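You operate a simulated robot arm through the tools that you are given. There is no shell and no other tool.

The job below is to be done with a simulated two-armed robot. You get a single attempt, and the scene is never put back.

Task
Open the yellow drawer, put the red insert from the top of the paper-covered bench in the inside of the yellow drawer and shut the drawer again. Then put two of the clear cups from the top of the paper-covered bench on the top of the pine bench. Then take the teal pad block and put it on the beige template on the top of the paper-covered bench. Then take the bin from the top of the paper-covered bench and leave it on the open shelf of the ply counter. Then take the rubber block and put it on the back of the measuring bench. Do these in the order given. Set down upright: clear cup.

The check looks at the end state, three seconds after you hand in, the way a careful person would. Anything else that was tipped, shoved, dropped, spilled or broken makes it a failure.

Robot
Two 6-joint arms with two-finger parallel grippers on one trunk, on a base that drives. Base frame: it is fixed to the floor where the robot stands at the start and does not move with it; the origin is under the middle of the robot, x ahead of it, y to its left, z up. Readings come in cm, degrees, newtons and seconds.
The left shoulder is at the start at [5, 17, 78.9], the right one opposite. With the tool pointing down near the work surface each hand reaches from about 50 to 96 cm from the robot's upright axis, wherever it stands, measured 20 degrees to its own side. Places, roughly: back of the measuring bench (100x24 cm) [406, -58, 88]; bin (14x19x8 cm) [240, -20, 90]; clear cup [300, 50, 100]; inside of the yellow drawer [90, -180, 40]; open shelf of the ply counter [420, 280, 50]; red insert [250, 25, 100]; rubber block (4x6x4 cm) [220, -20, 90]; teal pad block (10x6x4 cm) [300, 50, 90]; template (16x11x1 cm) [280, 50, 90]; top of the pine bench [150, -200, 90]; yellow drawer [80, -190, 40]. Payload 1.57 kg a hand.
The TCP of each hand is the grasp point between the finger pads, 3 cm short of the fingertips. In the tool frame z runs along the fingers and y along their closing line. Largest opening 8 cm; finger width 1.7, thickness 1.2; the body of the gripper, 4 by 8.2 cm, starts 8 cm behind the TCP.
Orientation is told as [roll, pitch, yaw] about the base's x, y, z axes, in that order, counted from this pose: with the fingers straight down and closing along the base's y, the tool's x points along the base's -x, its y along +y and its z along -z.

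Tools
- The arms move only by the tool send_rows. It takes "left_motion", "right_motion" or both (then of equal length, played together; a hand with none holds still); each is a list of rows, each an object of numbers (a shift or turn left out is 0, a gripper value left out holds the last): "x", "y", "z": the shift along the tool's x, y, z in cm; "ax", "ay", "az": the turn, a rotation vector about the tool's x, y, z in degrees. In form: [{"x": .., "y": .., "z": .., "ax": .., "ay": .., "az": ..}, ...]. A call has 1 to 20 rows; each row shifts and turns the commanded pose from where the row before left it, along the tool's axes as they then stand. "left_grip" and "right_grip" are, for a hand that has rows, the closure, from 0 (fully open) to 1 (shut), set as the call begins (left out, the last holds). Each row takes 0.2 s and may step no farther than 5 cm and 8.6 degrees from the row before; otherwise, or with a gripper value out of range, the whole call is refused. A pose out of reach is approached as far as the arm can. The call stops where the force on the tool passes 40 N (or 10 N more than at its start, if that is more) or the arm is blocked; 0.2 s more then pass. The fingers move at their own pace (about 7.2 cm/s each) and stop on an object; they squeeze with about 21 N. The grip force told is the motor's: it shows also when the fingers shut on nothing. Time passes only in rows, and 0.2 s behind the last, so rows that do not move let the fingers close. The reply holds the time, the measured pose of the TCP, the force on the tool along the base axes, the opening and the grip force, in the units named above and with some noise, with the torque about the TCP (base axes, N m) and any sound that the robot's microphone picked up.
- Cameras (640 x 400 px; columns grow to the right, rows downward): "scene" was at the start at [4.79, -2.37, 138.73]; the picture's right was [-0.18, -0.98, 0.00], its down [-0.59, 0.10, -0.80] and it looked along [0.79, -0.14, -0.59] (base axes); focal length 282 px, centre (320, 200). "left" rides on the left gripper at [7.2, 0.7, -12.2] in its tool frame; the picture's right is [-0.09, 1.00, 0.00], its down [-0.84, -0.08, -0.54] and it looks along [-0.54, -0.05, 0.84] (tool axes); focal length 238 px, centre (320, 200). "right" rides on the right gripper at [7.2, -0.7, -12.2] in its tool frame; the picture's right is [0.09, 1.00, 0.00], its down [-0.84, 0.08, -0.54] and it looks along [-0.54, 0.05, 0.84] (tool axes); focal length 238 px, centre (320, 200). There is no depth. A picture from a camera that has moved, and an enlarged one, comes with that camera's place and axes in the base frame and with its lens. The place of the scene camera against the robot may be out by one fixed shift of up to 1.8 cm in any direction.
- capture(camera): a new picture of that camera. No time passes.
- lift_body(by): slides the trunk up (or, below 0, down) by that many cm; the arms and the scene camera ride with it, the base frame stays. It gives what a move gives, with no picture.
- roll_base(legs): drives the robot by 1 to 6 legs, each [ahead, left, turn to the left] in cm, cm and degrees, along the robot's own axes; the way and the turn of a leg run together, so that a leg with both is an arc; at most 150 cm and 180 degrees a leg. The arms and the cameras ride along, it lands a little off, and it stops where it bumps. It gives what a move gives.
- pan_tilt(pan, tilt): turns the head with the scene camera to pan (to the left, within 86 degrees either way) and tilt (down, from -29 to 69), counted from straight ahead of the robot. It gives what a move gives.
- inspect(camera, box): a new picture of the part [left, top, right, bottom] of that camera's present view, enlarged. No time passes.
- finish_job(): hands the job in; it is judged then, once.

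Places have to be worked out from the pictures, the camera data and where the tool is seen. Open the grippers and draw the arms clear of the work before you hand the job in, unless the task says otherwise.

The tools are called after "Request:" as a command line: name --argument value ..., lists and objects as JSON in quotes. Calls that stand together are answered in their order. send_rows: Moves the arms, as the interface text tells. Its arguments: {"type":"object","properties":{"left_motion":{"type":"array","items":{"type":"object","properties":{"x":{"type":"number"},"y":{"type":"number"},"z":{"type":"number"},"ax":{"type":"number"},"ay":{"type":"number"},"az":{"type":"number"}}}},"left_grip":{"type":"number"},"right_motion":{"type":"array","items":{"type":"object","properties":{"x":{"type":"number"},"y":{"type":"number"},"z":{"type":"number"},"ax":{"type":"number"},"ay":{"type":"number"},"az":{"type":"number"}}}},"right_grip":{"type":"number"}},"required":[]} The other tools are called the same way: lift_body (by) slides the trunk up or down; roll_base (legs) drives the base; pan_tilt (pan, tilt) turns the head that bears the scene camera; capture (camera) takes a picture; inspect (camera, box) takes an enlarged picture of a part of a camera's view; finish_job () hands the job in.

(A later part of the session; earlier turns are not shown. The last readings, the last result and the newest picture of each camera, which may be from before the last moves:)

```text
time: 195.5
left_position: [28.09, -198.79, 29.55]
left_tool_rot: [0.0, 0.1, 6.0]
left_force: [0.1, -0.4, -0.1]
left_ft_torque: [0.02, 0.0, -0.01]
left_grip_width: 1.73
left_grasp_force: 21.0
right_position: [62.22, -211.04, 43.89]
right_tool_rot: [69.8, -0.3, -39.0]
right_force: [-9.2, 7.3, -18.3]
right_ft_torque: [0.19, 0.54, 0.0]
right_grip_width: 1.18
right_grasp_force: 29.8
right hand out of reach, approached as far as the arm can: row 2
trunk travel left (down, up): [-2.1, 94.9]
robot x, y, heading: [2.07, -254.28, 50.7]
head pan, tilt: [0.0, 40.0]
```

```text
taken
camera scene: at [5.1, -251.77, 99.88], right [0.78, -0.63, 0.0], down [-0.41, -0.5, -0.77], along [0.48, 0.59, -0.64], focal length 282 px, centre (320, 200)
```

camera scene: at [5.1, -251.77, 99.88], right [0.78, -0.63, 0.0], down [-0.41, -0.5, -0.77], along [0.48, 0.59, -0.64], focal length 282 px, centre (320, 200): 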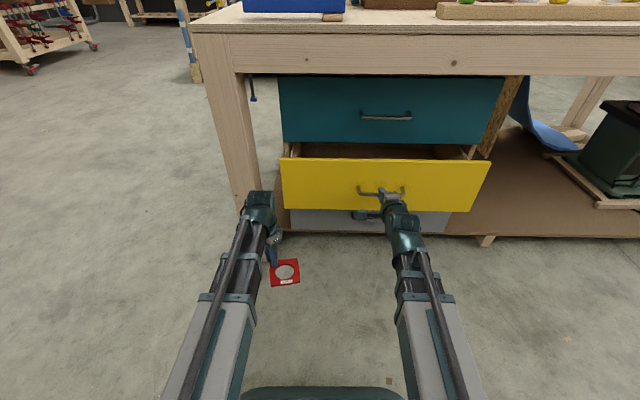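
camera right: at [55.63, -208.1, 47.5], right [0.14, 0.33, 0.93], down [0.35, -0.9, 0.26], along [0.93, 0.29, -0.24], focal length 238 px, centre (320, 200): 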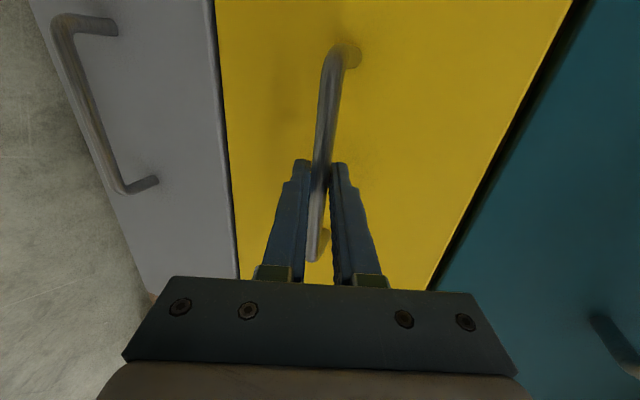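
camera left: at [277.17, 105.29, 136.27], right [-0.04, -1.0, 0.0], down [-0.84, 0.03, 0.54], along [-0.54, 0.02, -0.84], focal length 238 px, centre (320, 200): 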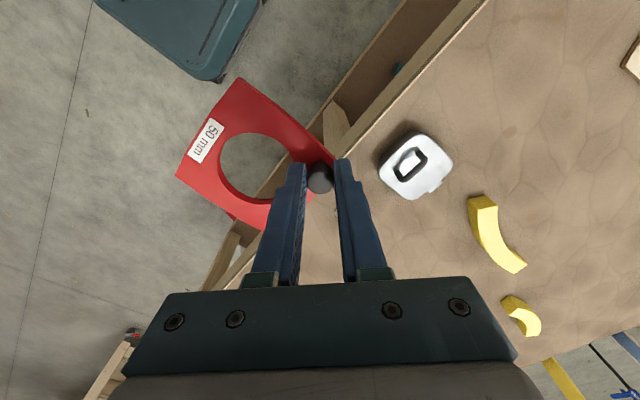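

The drawer slides open about 10 cm. The arm is near its inner limit, so I pull the rest by driving the base back slowly.

Request:
roll_base --legs '[[-9, 0, 0]]'

Request:
capture --camera "scene"

```text
time: 196.6
left_position: [22.51, -205.85, 29.49]
left_tool_rot: [0.0, 0.1, 5.8]
left_force: [0.1, 0.0, -0.8]
left_ft_torque: [0.02, 0.0, 0.01]
left_grip_width: 1.73
left_grasp_force: 20.7
right_position: [56.68, -217.97, 44.02]
right_tool_rot: [69.8, -0.3, -39.3]
right_force: [-19.1, 16.6, -14.8]
right_ft_torque: [0.29, 0.61, 0.2]
right_grip_width: 1.19
right_grasp_force: 29.5
trunk travel left (down, up): [-2.1, 94.9]
robot x, y, heading: [-3.72, -261.04, 50.5]
head pan, tilt: [0.0, 40.0]
```

```text
taken
camera scene: at [-0.6, -258.7, 99.89], right [0.77, -0.63, 0.0], down [-0.41, -0.5, -0.77], along [0.49, 0.59, -0.64], focal length 282 px, centre (320, 200)
```

scene: 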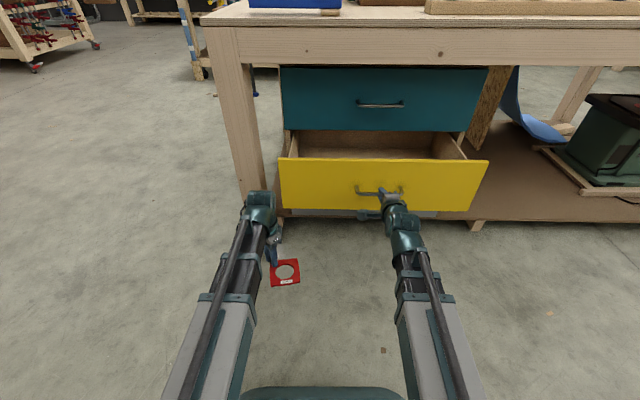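

A sideways load of ~25 N toward the left built up; I relieve it by moving the hand slightly left, then continue backing up.

Request:
send_rows --right_motion '[{"x": 0.3}, {"x": 0.2}]'

Request:
roll_base --legs '[[-9, 0, 0]]'

Request:
capture --camera "scene"

```text
time: 197.2
left_position: [22.77, -205.94, 29.68]
left_tool_rot: [0.0, 0.2, 5.8]
left_force: [-0.1, -0.1, -0.7]
left_ft_torque: [0.01, -0.01, -0.01]
left_grip_width: 1.73
left_grasp_force: 21.1
right_position: [56.61, -218.16, 43.96]
right_tool_rot: [69.8, -0.3, -39.5]
right_force: [19.4, -16.9, -6.2]
right_ft_torque: [0.16, 0.32, -0.55]
right_grip_width: 1.19
right_grasp_force: 29.5
trunk travel left (down, up): [-2.1, 94.9]
robot x, y, heading: [-3.55, -261.44, 50.6]
head pan, tilt: [0.0, 40.0]
```

```text
time: 198.3
left_position: [16.78, -212.78, 29.49]
left_tool_rot: [0.0, 0.1, 5.9]
left_force: [-0.5, 0.2, -0.5]
left_ft_torque: [-0.01, 0.01, 0.01]
left_grip_width: 1.7
left_grasp_force: 21.5
right_position: [50.48, -225.14, 43.97]
right_tool_rot: [69.9, -0.2, -39.2]
right_force: [17.2, -13.8, -5.4]
right_ft_torque: [0.15, 0.32, -0.47]
right_grip_width: 1.18
right_grasp_force: 29.3
trunk travel left (down, up): [-2.1, 94.9]
robot x, y, heading: [-9.44, -268.17, 50.7]
head pan, tilt: [0.0, 40.0]
```

```text
taken
camera scene: at [-6.33, -265.86, 99.9], right [0.77, -0.63, 0.0], down [-0.41, -0.5, -0.77], along [0.49, 0.59, -0.64], focal length 282 px, centre (320, 200)
```

scene: 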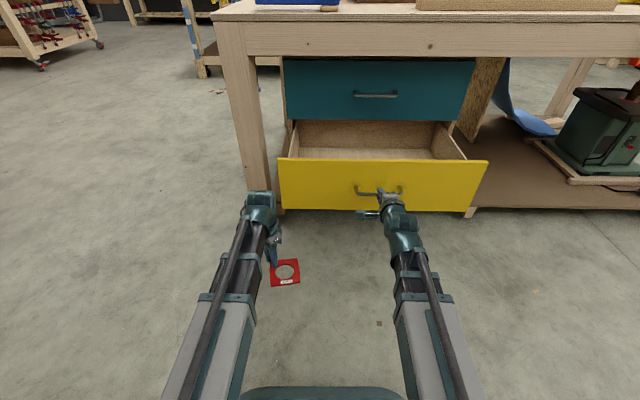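

The drawer is open about 28 cm. I release the handle, back off the base a few cm, then raise the trunk.

Request:
send_rows --right_motion '[{}, {}, {}, {}]' --right_grip 0.3

Request:
capture --camera "right"

Request:
roll_base --legs '[[-8, 0, 0]]'

Request:
capture --camera "right"

```text
time: 199.3
left_position: [16.84, -212.85, 29.57]
left_tool_rot: [-0.1, 0.1, 5.9]
left_force: [-0.4, 1.2, -0.8]
left_ft_torque: [0.03, -0.02, 0.01]
left_grip_width: 1.73
left_grasp_force: 21.1
right_position: [50.56, -224.97, 43.93]
right_tool_rot: [69.8, -0.2, -39.2]
right_force: [-0.4, -0.4, -0.5]
right_ft_torque: [0.01, 0.0, -0.02]
right_grip_width: 5.58
right_grasp_force: 0.1
trunk travel left (down, up): [-2.1, 94.9]
robot x, y, heading: [-9.36, -268.63, 50.6]
head pan, tilt: [0.0, 40.0]
```

```text
taken
camera right: at [37.53, -229.47, 47.57], right [0.14, 0.33, 0.93], down [0.34, -0.9, 0.26], along [0.93, 0.28, -0.24], focal length 238 px, centre (320, 200)
```

right: 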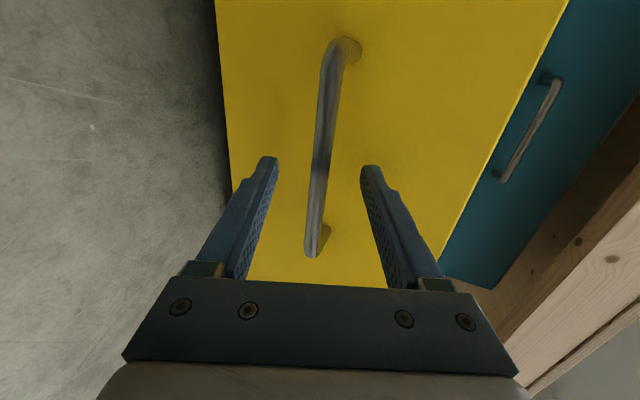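

```text
time: 200.4
left_position: [11.87, -219.01, 29.5]
left_tool_rot: [0.0, 0.1, 5.5]
left_force: [0.7, 0.5, -0.6]
left_ft_torque: [0.02, 0.02, -0.04]
left_grip_width: 1.72
left_grasp_force: 21.0
right_position: [45.66, -231.14, 43.95]
right_tool_rot: [69.8, -0.3, -39.3]
right_force: [0.4, -1.2, 0.3]
right_ft_torque: [-0.01, -0.02, 0.05]
right_grip_width: 5.61
right_grasp_force: 0.0
trunk travel left (down, up): [-2.1, 94.9]
robot x, y, heading: [-14.71, -274.48, 50.6]
head pan, tilt: [0.0, 40.0]
```

```text
taken
camera right: at [32.62, -235.7, 47.58], right [0.14, 0.33, 0.93], down [0.34, -0.9, 0.26], along [0.93, 0.28, -0.24], focal length 238 px, centre (320, 200)
```

right: 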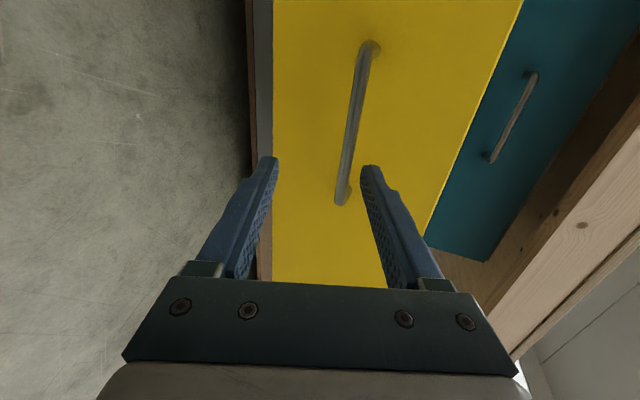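

The hand is clear of the handle. I raise the trunk 32 cm and tilt the right hand upward to keep it out of the way.

Request:
lift_body --by 32

Request:
send_rows --right_motion '[{"ax": -7.5}, {"ax": -7.5}, {"ax": -7.5}, {"ax": -7.5}]' --right_grip 1

Request:
capture --camera "scene"

Request:
capture --camera "left"

```text
time: 203.6
left_position: [11.86, -219.03, 61.61]
left_tool_rot: [0.0, 0.1, 5.5]
left_force: [0.7, 0.2, -1.3]
left_ft_torque: [0.03, 0.03, 0.01]
left_grip_width: 1.72
left_grasp_force: 21.2
right_position: [45.58, -231.19, 75.89]
right_tool_rot: [69.8, -0.3, -39.3]
right_force: [0.7, -0.3, -0.1]
right_ft_torque: [0.01, -0.03, 0.02]
right_grip_width: 5.61
right_grasp_force: 0.1
trunk travel left (down, up): [-34.1, 62.9]
robot x, y, heading: [-14.38, -274.41, 50.6]
head pan, tilt: [0.0, 40.0]
```

```text
time: 204.6
left_position: [11.96, -219.08, 61.65]
left_tool_rot: [0.0, 0.0, 5.7]
left_force: [0.0, 0.3, 0.3]
left_ft_torque: [0.0, -0.02, 0.03]
left_grip_width: 1.73
left_grasp_force: 21.0
right_position: [46.46, -231.59, 83.29]
right_tool_rot: [89.3, -0.4, -41.7]
right_force: [-0.1, -0.1, 0.1]
right_ft_torque: [0.0, 0.01, -0.01]
right_grip_width: 0.0
right_grasp_force: 20.7
right hand out of reach, approached as far as the arm can: row 1, 2, 3, 4
trunk travel left (down, up): [-34.1, 62.9]
robot x, y, heading: [-14.52, -274.74, 50.5]
head pan, tilt: [0.0, 40.0]
```

```text
taken
camera scene: at [-11.4, -271.94, 131.9], right [0.77, -0.64, 0.0], down [-0.41, -0.5, -0.77], along [0.49, 0.59, -0.64], focal length 282 px, centre (320, 200)
```

scene: 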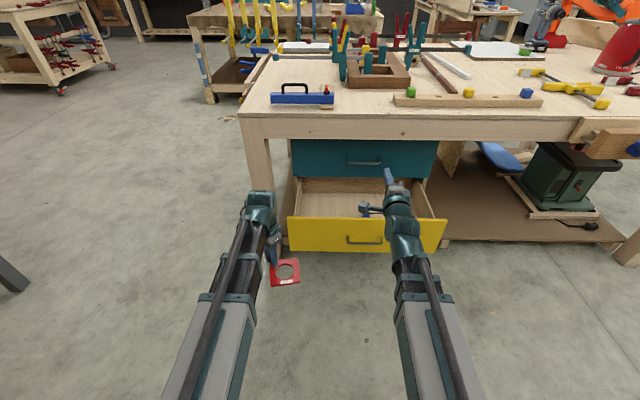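

```text
taken
camera left: at [4.66, -219.08, 73.77], right [-0.01, 1.0, 0.0], down [0.84, 0.01, 0.54], along [0.54, 0.0, -0.84], focal length 238 px, centre (320, 200)
```

left: 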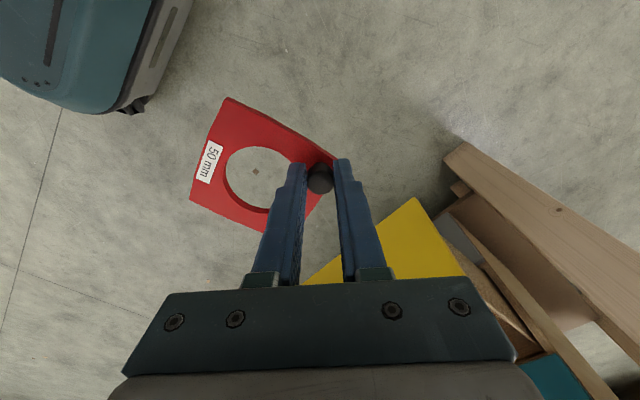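

The right hand is parked high. I raise 4 cm more for margin, drive 16 cm forward, and move the left hand over the open drawer.

Request:
lift_body --by 4

Request:
roll_base --legs '[[16, 0, 0]]'

Request:
capture --camera "scene"

```text
time: 205.4
left_position: [11.93, -219.07, 65.54]
left_tool_rot: [-0.1, 0.0, 5.6]
left_force: [0.4, 0.3, -0.3]
left_ft_torque: [0.01, 0.02, 0.02]
left_grip_width: 1.72
left_grasp_force: 21.2
right_position: [46.45, -231.76, 87.33]
right_tool_rot: [89.3, -0.2, -41.7]
right_force: [0.0, 0.1, 0.6]
right_ft_torque: [-0.04, -0.01, 0.01]
right_grip_width: 0.0
right_grasp_force: 21.4
trunk travel left (down, up): [-38.1, 58.9]
robot x, y, heading: [-14.28, -274.55, 50.8]
head pan, tilt: [0.0, 40.0]
```

```text
time: 206.8
left_position: [22.01, -206.38, 65.59]
left_tool_rot: [0.0, 0.1, 5.9]
left_force: [-0.6, 0.2, -0.7]
left_ft_torque: [0.05, 0.01, 0.01]
left_grip_width: 1.71
left_grasp_force: 21.1
right_position: [56.57, -219.0, 87.19]
right_tool_rot: [89.4, -0.3, -41.5]
right_force: [0.5, 0.1, 0.2]
right_ft_torque: [0.0, -0.03, -0.02]
right_grip_width: 0.0
right_grasp_force: 22.1
trunk travel left (down, up): [-38.1, 58.9]
robot x, y, heading: [-4.07, -262.23, 50.7]
head pan, tilt: [0.0, 40.0]
```

```text
taken
camera scene: at [-1.18, -259.46, 135.9], right [0.77, -0.63, 0.0], down [-0.41, -0.5, -0.77], along [0.48, 0.59, -0.64], focal length 282 px, centre (320, 200)
```

scene: 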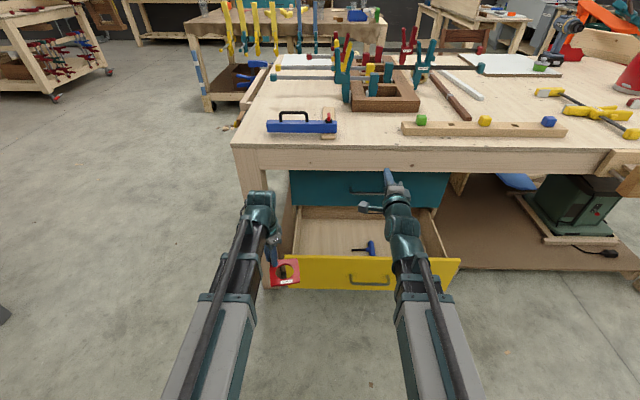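

The drawer interior is visible (a blue T-handle tool lies in its middle-right). The pine top edge limits how far forward the wrist may go, so I rotate the left hand to carry the plate to its right-front, then move it over the drawer's left part.

Request:
send_rows --left_motion '[{"az": -7.8}, {"az": -7.8}, {"az": -7.8}, {"az": -7.8}, {"az": -7.8}, {"az": -7.8}, {"az": -7.8}, {"az": -7.8}, {"az": -7.8}]'

Request:
send_rows --left_motion '[{"x": -2.12, "y": -3.88}, {"x": -2.12, "y": -3.88}, {"x": -2.12, "y": -3.88}, {"x": -2.12, "y": -3.88}, {"x": -2.12, "y": -3.88}]'

Request:
capture --camera "left"

Request:
capture --camera "scene"

```text
time: 208.8
left_position: [21.76, -206.54, 65.6]
left_tool_rot: [0.0, 0.1, 76.3]
left_force: [0.0, 0.1, -0.9]
left_ft_torque: [-0.03, 0.04, -0.01]
left_grip_width: 1.72
left_grasp_force: 21.3
right_position: [56.39, -219.1, 87.3]
right_tool_rot: [89.3, -0.4, -41.6]
right_force: [-0.5, 0.1, -0.2]
right_ft_torque: [0.0, -0.02, -0.02]
right_grip_width: 0.02
right_grasp_force: 20.8
trunk travel left (down, up): [-38.1, 58.9]
robot x, y, heading: [-4.43, -262.11, 50.8]
head pan, tilt: [0.0, 40.0]
```

```text
time: 210.0
left_position: [43.29, -200.59, 65.65]
left_tool_rot: [0.2, 0.0, 76.1]
left_force: [0.6, 0.6, -0.5]
left_ft_torque: [0.02, 0.0, -0.02]
left_grip_width: 1.73
left_grasp_force: 20.5
right_position: [56.36, -218.92, 87.27]
right_tool_rot: [89.3, -0.2, -41.5]
right_force: [0.6, -0.3, 0.1]
right_ft_torque: [0.02, 0.01, -0.03]
right_grip_width: 0.0
right_grasp_force: 20.5
trunk travel left (down, up): [-38.1, 58.9]
robot x, y, heading: [-4.04, -262.18, 50.6]
head pan, tilt: [0.0, 40.0]
```

```text
taken
camera left: at [40.9, -207.4, 77.76], right [-0.94, 0.33, 0.0], down [0.28, 0.79, 0.54], along [0.18, 0.51, -0.84], focal length 238 px, centre (320, 200)
```

left: 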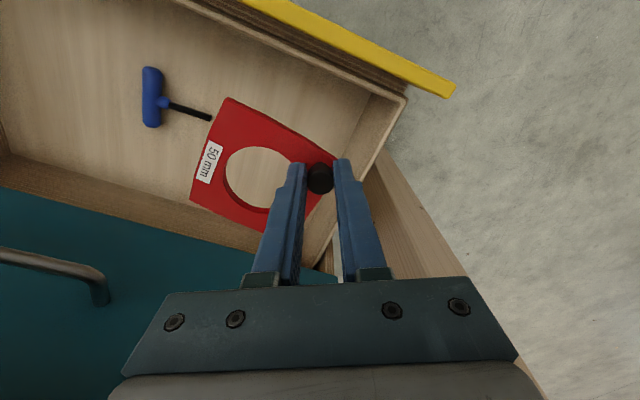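

```text
taken
camera scene: at [-1.18, -259.45, 135.89], right [0.77, -0.63, 0.0], down [-0.41, -0.5, -0.77], along [0.48, 0.59, -0.64], focal length 282 px, centre (320, 200)
```

scene: 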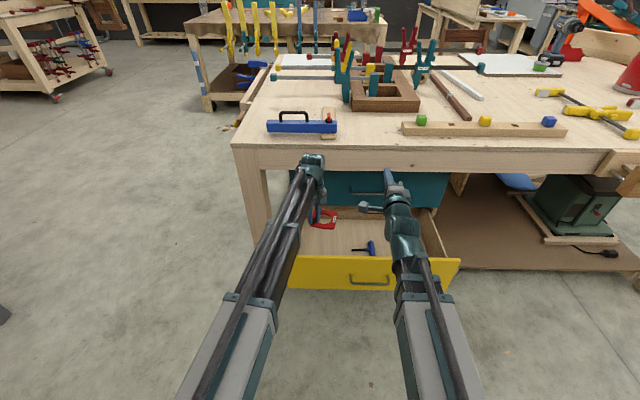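

The plate hangs inside the drawer's outline with about 2 cm clearance to the front wall. I lower the trunk 18 cm and check.

Request:
lift_body --by -18

Request:
capture --camera "left"

Request:
capture --camera "scene"

```text
time: 212.0
left_position: [43.12, -200.69, 47.62]
left_tool_rot: [0.1, 0.1, 76.1]
left_force: [-0.8, 0.8, -0.7]
left_ft_torque: [0.02, 0.05, 0.01]
left_grip_width: 1.75
left_grasp_force: 20.5
right_position: [56.51, -219.03, 69.31]
right_tool_rot: [89.2, -0.2, -41.6]
right_force: [-0.1, -0.2, -0.3]
right_ft_torque: [0.02, 0.03, -0.01]
right_grip_width: 0.0
right_grasp_force: 21.1
trunk travel left (down, up): [-20.1, 76.9]
robot x, y, heading: [-4.47, -262.11, 50.8]
head pan, tilt: [0.0, 40.0]
```

```text
taken
camera left: at [40.84, -207.43, 59.76], right [-0.94, 0.33, 0.0], down [0.28, 0.79, 0.54], along [0.18, 0.51, -0.84], focal length 238 px, centre (320, 200)
```

left: 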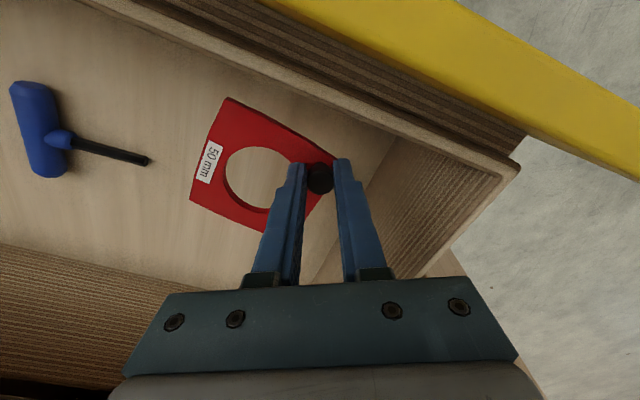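

```text
taken
camera scene: at [-1.17, -259.45, 117.9], right [0.77, -0.63, 0.0], down [-0.41, -0.5, -0.77], along [0.48, 0.59, -0.64], focal length 282 px, centre (320, 200)
```

scene: 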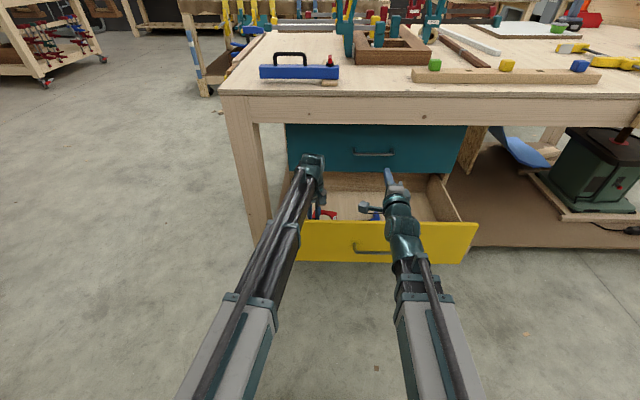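

The plate is well inside the drawer; the drawer floor is at about z=34.7. I lower 6.5 cm more and release.

Request:
lift_body --by -6.5

Request:
capture --camera "left"

```text
time: 212.9
left_position: [42.96, -200.83, 41.53]
left_tool_rot: [0.1, 0.5, 76.1]
left_force: [-1.5, -0.3, 23.0]
left_ft_torque: [-1.97, 0.35, -0.1]
left_grip_width: 1.74
left_grasp_force: 20.2
right_position: [56.42, -219.01, 63.19]
right_tool_rot: [89.5, -0.3, -41.5]
right_force: [-0.9, -0.2, 0.2]
right_ft_torque: [0.0, -0.02, 0.02]
right_grip_width: 0.0
right_grasp_force: 21.5
trunk travel left (down, up): [-13.9, 83.1]
robot x, y, heading: [-4.34, -262.02, 50.7]
head pan, tilt: [0.0, 40.0]
stopped: the force on the tool passed its limit at 51 N (the readings are from after the stop); the commanded pose is now the measured one
```

```text
taken
camera left: at [40.75, -207.52, 53.79], right [-0.94, 0.33, 0.0], down [0.28, 0.8, 0.53], along [0.18, 0.5, -0.85], focal length 238 px, centre (320, 200)
```

left: 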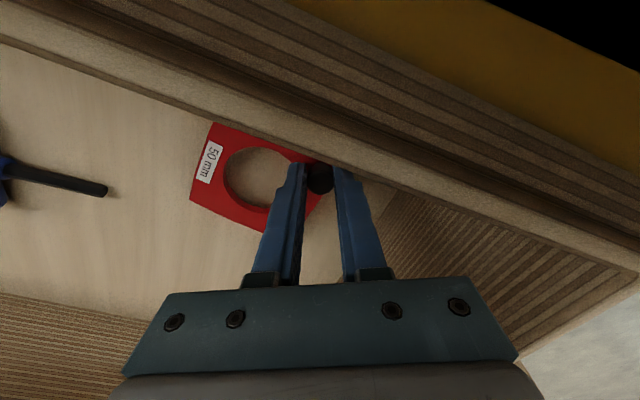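

The gripper's camera side touched the drawer's front edge (force at 8 cm behind the TCP). I raise 3 cm, move the hand 5 cm deeper under the bench top, and lower again.

Request:
lift_body --by 3

Request:
send_rows --left_motion '[{"x": -2.3, "y": -1.1}, {"x": -2.3, "y": -1.1}]'

Request:
capture --camera "left"

Request:
capture --camera "scene"

```text
time: 213.7
left_position: [43.07, -200.86, 44.38]
left_tool_rot: [0.1, 0.4, 76.0]
left_force: [0.0, 0.2, -0.7]
left_ft_torque: [-0.04, -0.01, -0.03]
left_grip_width: 1.72
left_grasp_force: 21.0
right_position: [56.44, -218.94, 66.21]
right_tool_rot: [89.2, -0.3, -41.5]
right_force: [-0.1, 0.3, -0.1]
right_ft_torque: [-0.02, 0.03, 0.02]
right_grip_width: 0.02
right_grasp_force: 21.1
trunk travel left (down, up): [-16.9, 80.1]
robot x, y, heading: [-4.15, -261.9, 50.7]
head pan, tilt: [0.0, 40.0]
```

```text
time: 214.3
left_position: [46.53, -197.05, 44.46]
left_tool_rot: [0.1, 0.4, 76.1]
left_force: [0.1, -0.6, -0.8]
left_ft_torque: [0.02, 0.03, -0.03]
left_grip_width: 1.72
left_grasp_force: 21.3
right_position: [56.39, -218.89, 66.18]
right_tool_rot: [89.3, -0.3, -41.5]
right_force: [0.7, 0.6, -0.4]
right_ft_torque: [0.0, 0.02, -0.01]
right_grip_width: 0.01
right_grasp_force: 21.3
trunk travel left (down, up): [-16.9, 80.1]
robot x, y, heading: [-3.83, -262.22, 50.7]
head pan, tilt: [0.0, 40.0]
```

```text
taken
camera left: at [44.19, -203.63, 56.64], right [-0.94, 0.33, 0.0], down [0.28, 0.8, 0.54], along [0.17, 0.51, -0.84], focal length 238 px, centre (320, 200)
```

left: 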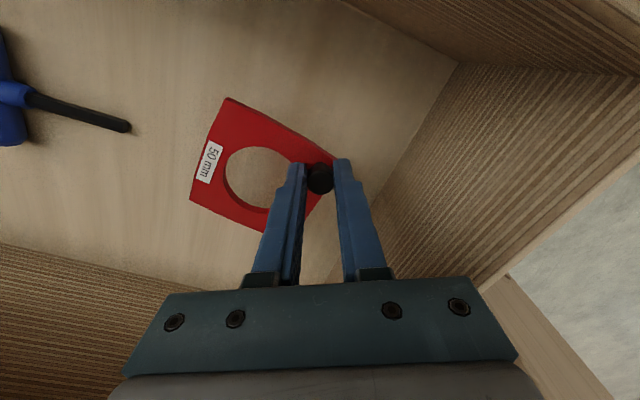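

```text
taken
camera scene: at [-1.17, -259.45, 114.72], right [0.77, -0.63, 0.0], down [-0.41, -0.5, -0.77], along [0.48, 0.59, -0.64], focal length 282 px, centre (320, 200)
```

scene: 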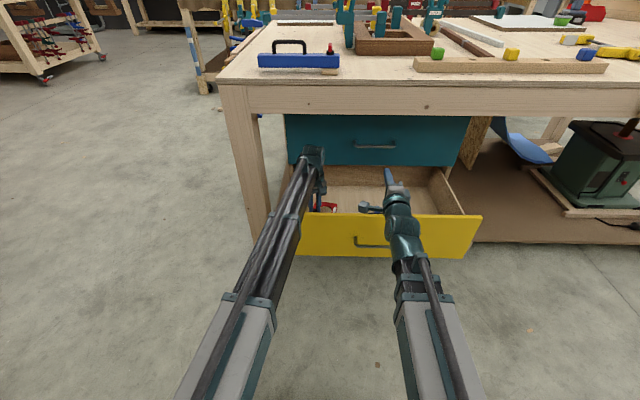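

Now the camera side is past the front wall. I lower 3.8 cm and, if there is no contact, release.

Request:
lift_body --by -3.8

```text
time: 215.1
left_position: [46.48, -196.9, 40.57]
left_tool_rot: [0.1, 0.4, 76.2]
left_force: [-0.6, 0.3, -0.3]
left_ft_torque: [0.02, 0.04, 0.02]
left_grip_width: 1.73
left_grasp_force: 20.9
right_position: [56.42, -218.98, 62.32]
right_tool_rot: [89.4, -0.3, -41.4]
right_force: [0.1, 0.4, 0.2]
right_ft_torque: [0.03, 0.0, 0.01]
right_grip_width: 0.0
right_grasp_force: 21.1
trunk travel left (down, up): [-13.1, 83.9]
robot x, y, heading: [-4.31, -262.2, 50.8]
head pan, tilt: [0.0, 40.0]
```

No contact. I lower 1 cm more so the plate is just above the floor, then open the left gripper.

Request:
lift_body --by -1

Request:
send_rows --left_motion '[{}, {}, {}, {}]' --left_grip 0.5

Request:
capture --camera "left"

```text
time: 215.7
left_position: [46.53, -197.02, 39.7]
left_tool_rot: [0.0, 0.4, 76.2]
left_force: [-0.4, -0.5, 10.6]
left_ft_torque: [0.1, -0.02, 0.03]
left_grip_width: 1.72
left_grasp_force: 20.6
right_position: [56.43, -219.11, 61.26]
right_tool_rot: [89.3, -0.3, -41.5]
right_force: [0.5, 1.1, -0.7]
right_ft_torque: [0.02, 0.0, 0.0]
right_grip_width: 0.01
right_grasp_force: 21.3
trunk travel left (down, up): [-12.1, 84.9]
robot x, y, heading: [-4.56, -262.05, 50.8]
head pan, tilt: [0.0, 40.0]
```

```text
time: 216.7
left_position: [46.52, -196.98, 39.53]
left_tool_rot: [0.1, 0.5, 76.1]
left_force: [-0.7, -0.7, 0.3]
left_ft_torque: [0.0, -0.01, -0.04]
left_grip_width: 4.01
left_grasp_force: 0.0
right_position: [56.58, -219.08, 61.44]
right_tool_rot: [89.4, -0.3, -41.5]
right_force: [-0.1, -0.3, 1.2]
right_ft_torque: [0.0, 0.02, -0.01]
right_grip_width: 0.0
right_grasp_force: 21.0
trunk travel left (down, up): [-12.1, 84.9]
robot x, y, heading: [-4.55, -262.26, 50.8]
head pan, tilt: [0.0, 40.0]
```

```text
taken
camera left: at [44.17, -203.67, 51.84], right [-0.94, 0.33, 0.0], down [0.28, 0.8, 0.54], along [0.17, 0.51, -0.84], focal length 238 px, centre (320, 200)
```

left: 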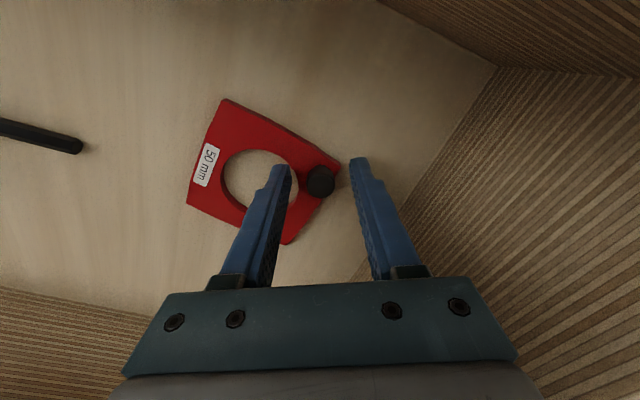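

The insert rests in the drawer. I raise 7 cm, pull the left hand back to clear the bench edge, then raise above the drawer.

Request:
lift_body --by 7

Request:
send_rows --left_motion '[{"x": 2.3, "y": 1.1}, {"x": 2.3, "y": 1.1}]'

Request:
lift_body --by 20

Request:
capture --camera "left"

```text
time: 217.8
left_position: [46.56, -196.99, 46.57]
left_tool_rot: [0.1, 0.5, 76.2]
left_force: [-0.5, -0.4, -0.2]
left_ft_torque: [0.01, 0.02, 0.02]
left_grip_width: 4.0
left_grasp_force: 0.1
right_position: [56.46, -218.97, 68.4]
right_tool_rot: [89.3, -0.2, -41.5]
right_force: [0.2, -0.2, -0.1]
right_ft_torque: [-0.01, -0.04, -0.03]
right_grip_width: 0.0
right_grasp_force: 20.7
trunk travel left (down, up): [-19.1, 77.9]
robot x, y, heading: [-4.03, -262.49, 50.8]
head pan, tilt: [0.0, 40.0]
```

```text
time: 218.3
left_position: [43.3, -200.86, 46.59]
left_tool_rot: [0.1, 0.6, 76.1]
left_force: [0.3, -0.3, -0.4]
left_ft_torque: [-0.03, 0.0, 0.03]
left_grip_width: 4.03
left_grasp_force: 0.1
right_position: [56.49, -218.88, 68.27]
right_tool_rot: [89.2, -0.3, -41.5]
right_force: [0.0, 1.4, -0.9]
right_ft_torque: [0.02, 0.03, 0.03]
right_grip_width: 0.0
right_grasp_force: 20.8
trunk travel left (down, up): [-19.1, 77.9]
robot x, y, heading: [-4.34, -262.48, 50.6]
head pan, tilt: [0.0, 40.0]
```

```text
time: 220.5
left_position: [43.37, -200.72, 66.56]
left_tool_rot: [0.2, 0.5, 76.0]
left_force: [-0.4, -0.4, 0.0]
left_ft_torque: [-0.01, 0.02, 0.0]
left_grip_width: 3.99
left_grasp_force: 0.0
right_position: [56.46, -219.12, 88.28]
right_tool_rot: [89.3, -0.3, -41.5]
right_force: [-0.4, 0.3, 0.0]
right_ft_torque: [0.02, 0.01, 0.02]
right_grip_width: 0.0
right_grasp_force: 20.7
trunk travel left (down, up): [-39.1, 57.9]
robot x, y, heading: [-4.28, -262.25, 50.7]
head pan, tilt: [0.0, 40.0]
```

```text
taken
camera left: at [40.98, -207.51, 78.83], right [-0.94, 0.33, 0.0], down [0.28, 0.8, 0.54], along [0.18, 0.51, -0.84], focal length 238 px, centre (320, 200)
```

left: 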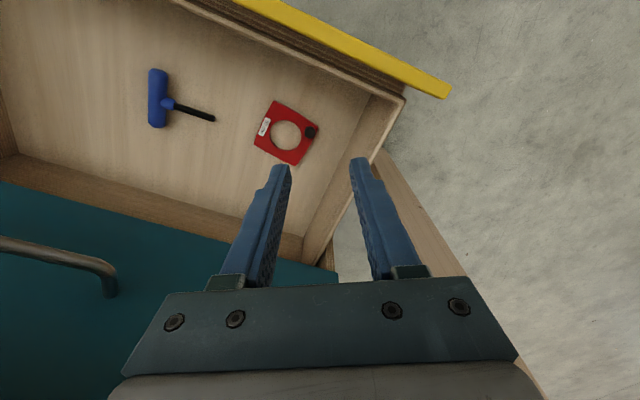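

The insert lies in the drawer. To shut it, I retract the left hand, back the base 14 cm, and set the right hand's closed fingers to push the drawer front just above the handle.

Request:
send_rows --left_motion '[{"x": 3.6, "y": 1.7}, {"x": 3.6, "y": 1.7}, {"x": 3.6, "y": 1.7}, {"x": 3.6, "y": 1.7}, {"x": 3.6, "y": 1.7}]'

Request:
roll_base --legs '[[-14, 0, 0]]'

Request:
send_rows --right_motion '[{"ax": 7.2}, {"ax": 7.2}]' --right_grip 1

Request:
capture --camera "scene"

```text
time: 221.7
left_position: [30.76, -216.22, 66.62]
left_tool_rot: [0.1, 0.5, 76.1]
left_force: [-0.4, 0.1, 0.0]
left_ft_torque: [-0.03, -0.01, -0.03]
left_grip_width: 3.98
left_grasp_force: 0.0
left hand out of reach, approached as far as the arm can: row 2
right_position: [56.46, -218.95, 88.25]
right_tool_rot: [89.3, -0.3, -41.4]
right_force: [-0.8, 0.3, 0.1]
right_ft_torque: [0.02, 0.0, -0.01]
right_grip_width: 0.0
right_grasp_force: 20.4
trunk travel left (down, up): [-39.1, 57.9]
robot x, y, heading: [-4.23, -261.8, 50.5]
head pan, tilt: [0.0, 40.0]
```

```text
time: 223.0
left_position: [22.21, -226.99, 66.66]
left_tool_rot: [0.0, 0.4, 76.0]
left_force: [-0.1, 0.4, -1.2]
left_ft_torque: [-0.01, -0.01, 0.0]
left_grip_width: 4.0
left_grasp_force: 0.0
right_position: [47.83, -229.77, 88.22]
right_tool_rot: [89.3, -0.3, -41.5]
right_force: [0.0, 0.1, -0.3]
right_ft_torque: [0.02, 0.0, -0.04]
right_grip_width: 0.01
right_grasp_force: 20.5
trunk travel left (down, up): [-39.1, 57.9]
robot x, y, heading: [-13.03, -272.74, 50.4]
head pan, tilt: [0.0, 40.0]
```

```text
time: 223.6
left_position: [22.17, -226.88, 66.51]
left_tool_rot: [0.1, 0.4, 76.0]
left_force: [-0.3, 0.3, 0.3]
left_ft_torque: [0.02, 0.0, 0.0]
left_grip_width: 4.01
left_grasp_force: 0.1
right_position: [47.91, -229.72, 82.89]
right_tool_rot: [75.0, -0.5, -41.7]
right_force: [-0.2, -0.2, 0.8]
right_ft_torque: [0.02, 0.0, 0.02]
right_grip_width: 0.02
right_grasp_force: 21.3
right hand out of reach, approached as far as the arm can: row 1, 2
trunk travel left (down, up): [-39.1, 57.9]
robot x, y, heading: [-13.17, -272.67, 50.4]
head pan, tilt: [0.0, 40.0]
```

```text
taken
camera scene: at [-9.83, -270.04, 136.92], right [0.77, -0.63, 0.0], down [-0.41, -0.5, -0.77], along [0.49, 0.59, -0.64], focal length 282 px, centre (320, 200)
```

scene: 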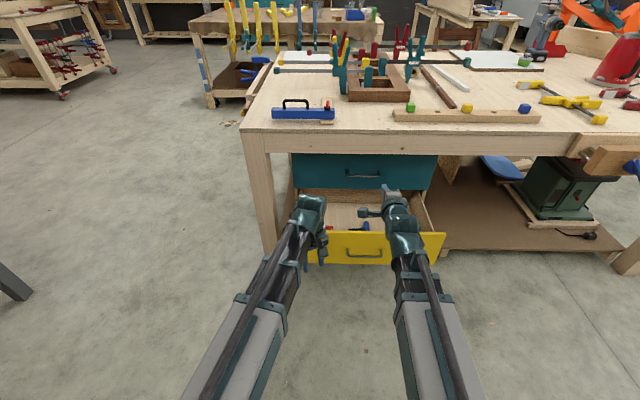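

The right hand is 10 cm before the drawer front. I lower the trunk so its tip is slightly above handle height and view from the wrist camera.

Request:
lift_body --by -34.8

Request:
capture --camera "right"

Request:
capture --camera "scene"

```text
time: 227.0
left_position: [22.18, -226.78, 31.78]
left_tool_rot: [0.2, 0.4, 76.0]
left_force: [0.2, 0.5, -1.2]
left_ft_torque: [0.0, 0.01, -0.03]
left_grip_width: 4.01
left_grasp_force: 0.0
right_position: [47.76, -229.77, 48.18]
right_tool_rot: [75.1, -0.3, -41.6]
right_force: [0.4, 0.0, 0.0]
right_ft_torque: [0.01, -0.02, 0.0]
right_grip_width: 0.0
right_grasp_force: 20.9
trunk travel left (down, up): [-4.3, 92.7]
robot x, y, heading: [-12.7, -272.82, 50.4]
head pan, tilt: [0.0, 40.0]
```

```text
taken
camera right: at [34.53, -233.91, 50.63], right [0.1, 0.26, 0.96], down [0.29, -0.93, 0.22], along [0.95, 0.26, -0.17], focal length 238 px, centre (320, 200)
```

right: 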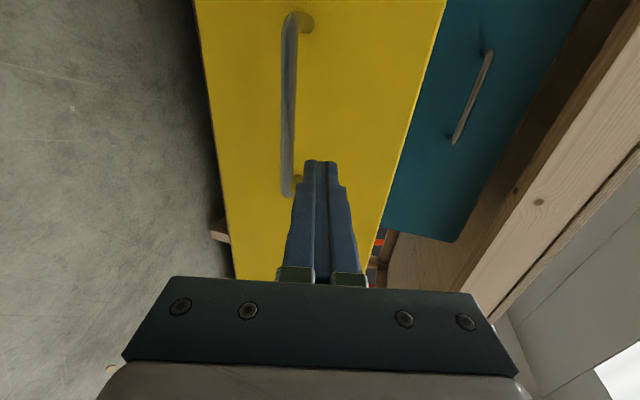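

```text
taken
camera scene: at [-9.83, -270.04, 102.13], right [0.77, -0.63, 0.0], down [-0.41, -0.5, -0.77], along [0.49, 0.59, -0.64], focal length 282 px, centre (320, 200)
```

scene: 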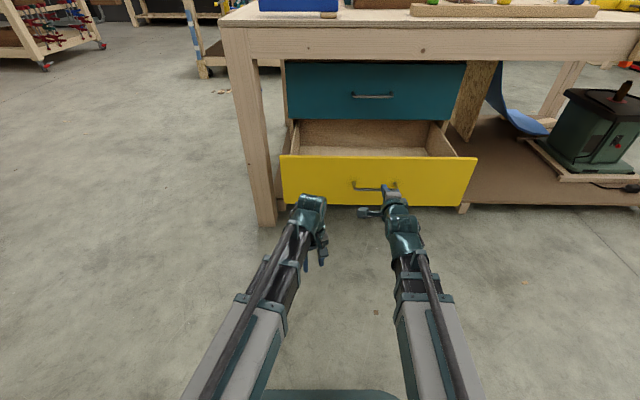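

The fingers aim just above the bar. I push forward along the drawer's direction, 27 cm first.

Request:
send_rows --right_motion '[{"z": 2.9, "y": 0.78, "x": 0.1}, {"z": 2.9, "y": 0.78, "x": 0.1}, {"z": 2.9, "y": 0.78, "x": 0.1}, {"z": 2.9, "y": 0.78, "x": 0.1}, {"z": 2.9, "y": 0.78, "x": 0.1}, {"z": 2.9, "y": 0.78, "x": 0.1}, {"z": 2.9, "y": 0.78, "x": 0.1}, {"z": 2.9, "y": 0.78, "x": 0.1}, {"z": 2.9, "y": 0.78, "x": 0.1}]'

Request:
capture --camera "scene"

Request:
capture --camera "right"

```text
time: 229.0
left_position: [22.19, -226.73, 31.78]
left_tool_rot: [0.1, 0.5, 75.9]
left_force: [-0.3, 0.4, 0.3]
left_ft_torque: [0.0, -0.01, 0.02]
left_grip_width: 4.0
left_grasp_force: 0.1
right_position: [65.4, -209.05, 48.2]
right_tool_rot: [75.0, -0.5, -41.5]
right_force: [0.0, 0.4, 0.9]
right_ft_torque: [-0.02, 0.04, -0.04]
right_grip_width: 0.0
right_grasp_force: 20.8
trunk travel left (down, up): [-4.3, 92.7]
robot x, y, heading: [-13.02, -272.31, 50.7]
head pan, tilt: [0.0, 40.0]
```

```text
taken
camera scene: at [-9.83, -270.05, 102.12], right [0.77, -0.63, 0.0], down [-0.41, -0.5, -0.77], along [0.49, 0.59, -0.64], focal length 282 px, centre (320, 200)
```

scene: 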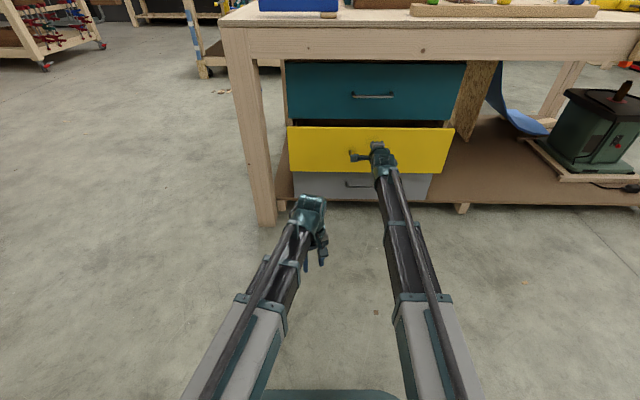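

```text
taken
camera right: at [52.01, -213.24, 50.63], right [0.1, 0.26, 0.96], down [0.29, -0.93, 0.22], along [0.95, 0.26, -0.17], focal length 238 px, centre (320, 200)
```

right: 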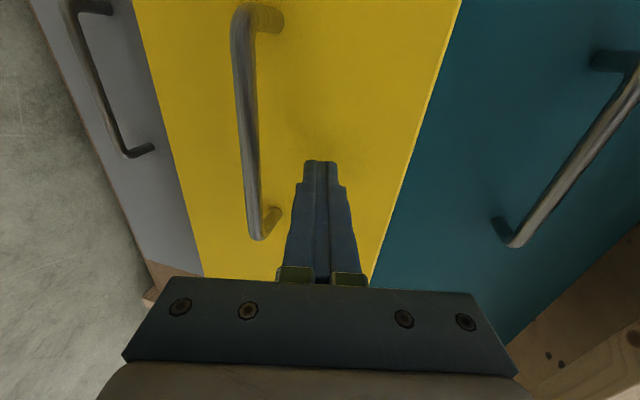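

About 9 cm remain. I keep pushing with finer steps until the drawer is shut.

Request:
send_rows --right_motion '[{"z": 2.9, "y": 0.78, "x": 0.1}, {"z": 2.9, "y": 0.78, "x": 0.1}, {"z": 1.45, "y": 0.39, "x": 0.05}, {"z": 0.97, "y": 0.26}, {"z": 0.97, "y": 0.26}, {"z": 0.5, "y": 0.13}, {"z": 0.5, "y": 0.13}]'

Request:
capture --camera "scene"

Request:
capture --camera "right"

```text
time: 230.1
left_position: [22.06, -226.86, 31.76]
left_tool_rot: [0.2, 0.4, 75.9]
left_force: [-0.2, 0.3, -0.2]
left_ft_torque: [0.0, -0.01, 0.04]
left_grip_width: 4.01
left_grasp_force: 0.0
right_position: [70.23, -202.7, 48.08]
right_tool_rot: [74.9, -0.4, -41.5]
right_force: [-3.0, -5.6, 5.1]
right_ft_torque: [0.1, -0.07, 0.03]
right_grip_width: 0.0
right_grasp_force: 21.1
trunk travel left (down, up): [-4.3, 92.7]
robot x, y, heading: [-13.17, -272.69, 50.4]
head pan, tilt: [0.0, 40.0]
stopped in row 5 (right hand): the force on the tool passed its limit at 54 N (the readings are from after the stop); the commanded pose is now the measured one
```

```text
taken
camera scene: at [-9.92, -270.13, 102.14], right [0.77, -0.64, 0.0], down [-0.41, -0.5, -0.77], along [0.49, 0.59, -0.64], focal length 282 px, centre (320, 200)
```

scene: 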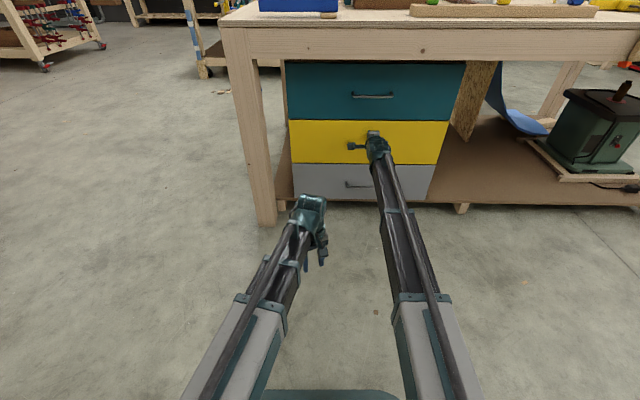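

```text
taken
camera right: at [56.9, -206.87, 50.65], right [0.1, 0.26, 0.96], down [0.29, -0.93, 0.22], along [0.95, 0.26, -0.17], focal length 238 px, centre (320, 200)
```

right: 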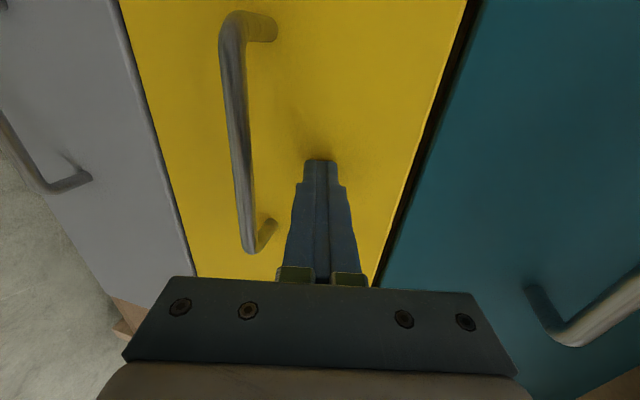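

The push ended against the stop. I zoom in to check that the drawer is flush with its neighbours.

Request:
inspect --camera "scene" --box '[270, 50, 480, 210]'

Request:
inspect --camera "right" --box '[340, 0, 640, 290]'

```text
2.50 times, centred on (375, 130) of scene
camera zoom: at [-9.92, -270.13, 102.14], right [0.77, -0.64, 0.0], down [-0.41, -0.5, -0.77], along [0.49, 0.59, -0.64], focal length 705 px, centre (182, 375)
```

zoom: 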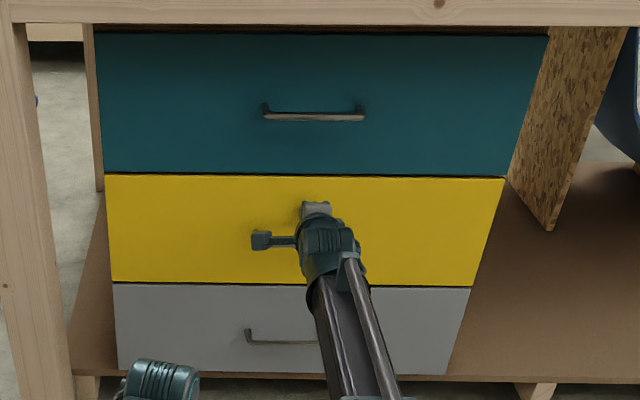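

```text
1.38 times, centred on (490, 145) of right
camera zoom: at [56.9, -206.87, 50.65], right [0.1, 0.26, 0.96], down [0.29, -0.93, 0.22], along [0.95, 0.26, -0.17], focal length 329 px, centre (86, 276)
```

zoom: 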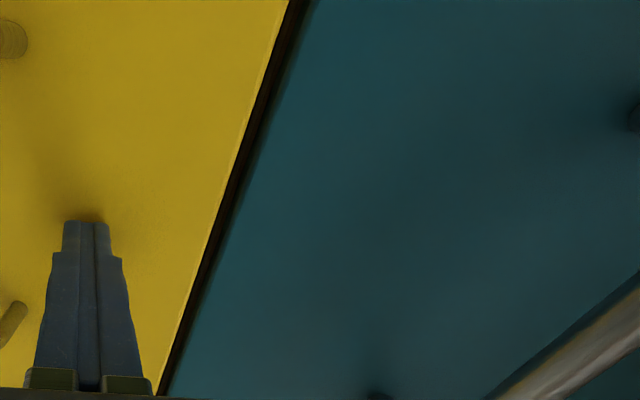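

The drawer is shut flush, and the handle is back at its closed position. I withdraw the right hand and raise the trunk, then look at the pine top for free spots for the cups.

Request:
send_rows --right_motion '[{"z": -4.0, "y": -1.07}, {"z": -4.0, "y": -1.07}, {"z": -4.0, "y": -1.07}, {"z": -4.0, "y": -1.07}, {"z": -4.0, "y": -1.07}, {"z": -4.0, "y": -1.07}, {"z": -4.0, "y": -1.07}]'

Request:
lift_body --by 40

Request:
lift_body --by 40

Request:
lift_body --by 12

Request:
pan_tilt --pan -15 --tilt 48

Request:
capture --camera "scene"

```text
time: 231.7
left_position: [22.07, -226.87, 31.86]
left_tool_rot: [0.1, 0.5, 75.9]
left_force: [-0.2, 0.5, 0.1]
left_ft_torque: [0.02, 0.0, -0.01]
left_grip_width: 4.0
left_grasp_force: 0.0
right_position: [51.13, -224.06, 48.04]
right_tool_rot: [74.8, -0.5, -41.6]
right_force: [0.3, 1.1, -0.1]
right_ft_torque: [0.02, -0.02, 0.01]
right_grip_width: 0.0
right_grasp_force: 21.3
trunk travel left (down, up): [-4.3, 92.7]
robot x, y, heading: [-12.64, -272.54, 50.6]
head pan, tilt: [0.0, 40.0]
```

```text
time: 235.5
left_position: [22.08, -226.9, 71.85]
left_tool_rot: [0.1, 0.5, 76.0]
left_force: [-0.1, 0.6, 0.8]
left_ft_torque: [-0.01, 0.0, -0.02]
left_grip_width: 4.01
left_grasp_force: 0.1
right_position: [51.07, -224.01, 88.02]
right_tool_rot: [74.8, -0.5, -41.6]
right_force: [-0.6, 0.7, 0.3]
right_ft_torque: [0.03, 0.03, 0.01]
right_grip_width: 0.0
right_grasp_force: 21.0
trunk travel left (down, up): [-44.3, 52.7]
robot x, y, heading: [-13.04, -273.07, 50.5]
head pan, tilt: [0.0, 40.0]
```

```text
time: 239.4
left_position: [22.12, -226.87, 111.77]
left_tool_rot: [0.2, 0.6, 75.9]
left_force: [0.0, 0.9, 0.7]
left_ft_torque: [0.0, -0.02, -0.01]
left_grip_width: 3.99
left_grasp_force: 0.2
right_position: [51.13, -224.16, 128.16]
right_tool_rot: [74.8, -0.4, -41.6]
right_force: [0.0, -0.9, 0.7]
right_ft_torque: [0.02, 0.0, -0.01]
right_grip_width: 0.0
right_grasp_force: 20.5
trunk travel left (down, up): [-84.3, 12.7]
robot x, y, heading: [-13.04, -272.78, 50.7]
head pan, tilt: [0.0, 40.0]
```

```text
time: 240.9
left_position: [22.15, -226.91, 123.81]
left_tool_rot: [0.1, 0.5, 76.0]
left_force: [-0.1, 0.3, 0.7]
left_ft_torque: [0.03, -0.01, -0.01]
left_grip_width: 4.0
left_grasp_force: 0.0
right_position: [51.21, -224.06, 140.11]
right_tool_rot: [74.8, -0.4, -41.6]
right_force: [0.3, 1.0, -0.6]
right_ft_torque: [-0.01, -0.03, 0.03]
right_grip_width: 0.0
right_grasp_force: 20.5
trunk travel left (down, up): [-96.3, 0.7]
robot x, y, heading: [-12.78, -272.59, 50.5]
head pan, tilt: [0.0, 40.0]
```

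```text
time: 241.6
left_position: [22.18, -226.93, 123.75]
left_tool_rot: [0.1, 0.5, 76.0]
left_force: [0.2, 0.2, 0.6]
left_ft_torque: [0.02, 0.0, 0.01]
left_grip_width: 3.98
left_grasp_force: 0.0
right_position: [51.11, -223.98, 140.09]
right_tool_rot: [74.7, -0.4, -41.5]
right_force: [0.6, 0.0, 0.9]
right_ft_torque: [-0.08, 0.02, 0.0]
right_grip_width: 0.01
right_grasp_force: 21.3
trunk travel left (down, up): [-96.3, 0.7]
robot x, y, heading: [-12.7, -273.12, 50.6]
head pan, tilt: [-15.0, 48.0]
```

```text
taken
camera scene: at [-8.86, -272.05, 192.98], right [0.58, -0.81, 0.0], down [-0.6, -0.43, -0.67], along [0.54, 0.39, -0.74], focal length 282 px, centre (320, 200)
```

scene: 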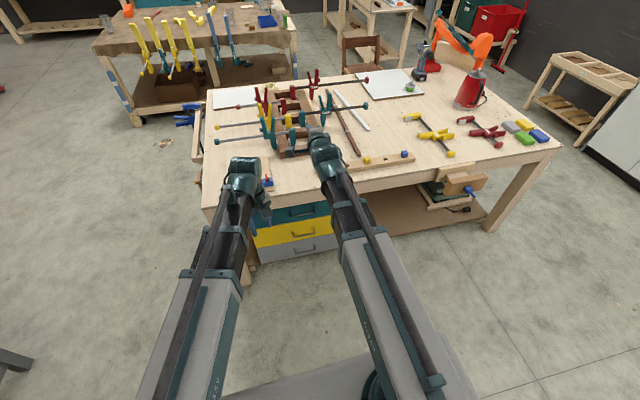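

I zoom in on the pine bench top to choose spots for the two cups.

Request:
inspect --camera "scene" --box '[320, 60, 560, 210]'

Request:
inspect --camera "scene" --box '[190, 70, 430, 220]'

```text
2.67 times, centred on (440, 135) of scene
camera zoom: at [-8.86, -272.05, 192.98], right [0.58, -0.81, 0.0], down [-0.6, -0.43, -0.67], along [0.54, 0.39, -0.74], focal length 752 px, centre (0, 373)
```

zoom: 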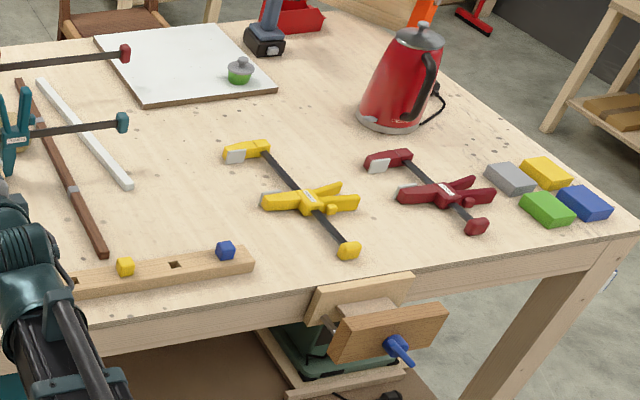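

```text
2.67 times, centred on (310, 145) of scene
camera zoom: at [-8.86, -272.05, 192.98], right [0.58, -0.81, 0.0], down [-0.6, -0.43, -0.67], along [0.54, 0.39, -0.74], focal length 752 px, centre (347, 347)
```

zoom: 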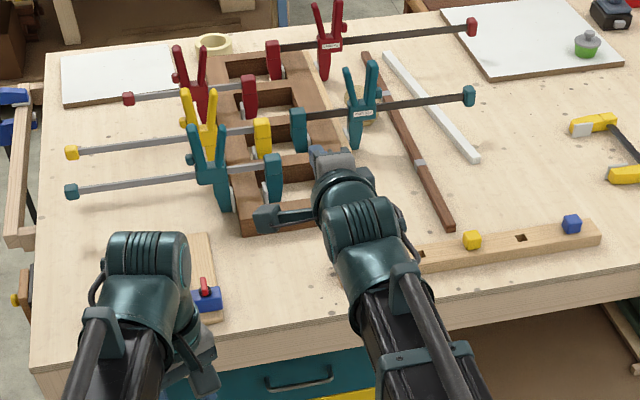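

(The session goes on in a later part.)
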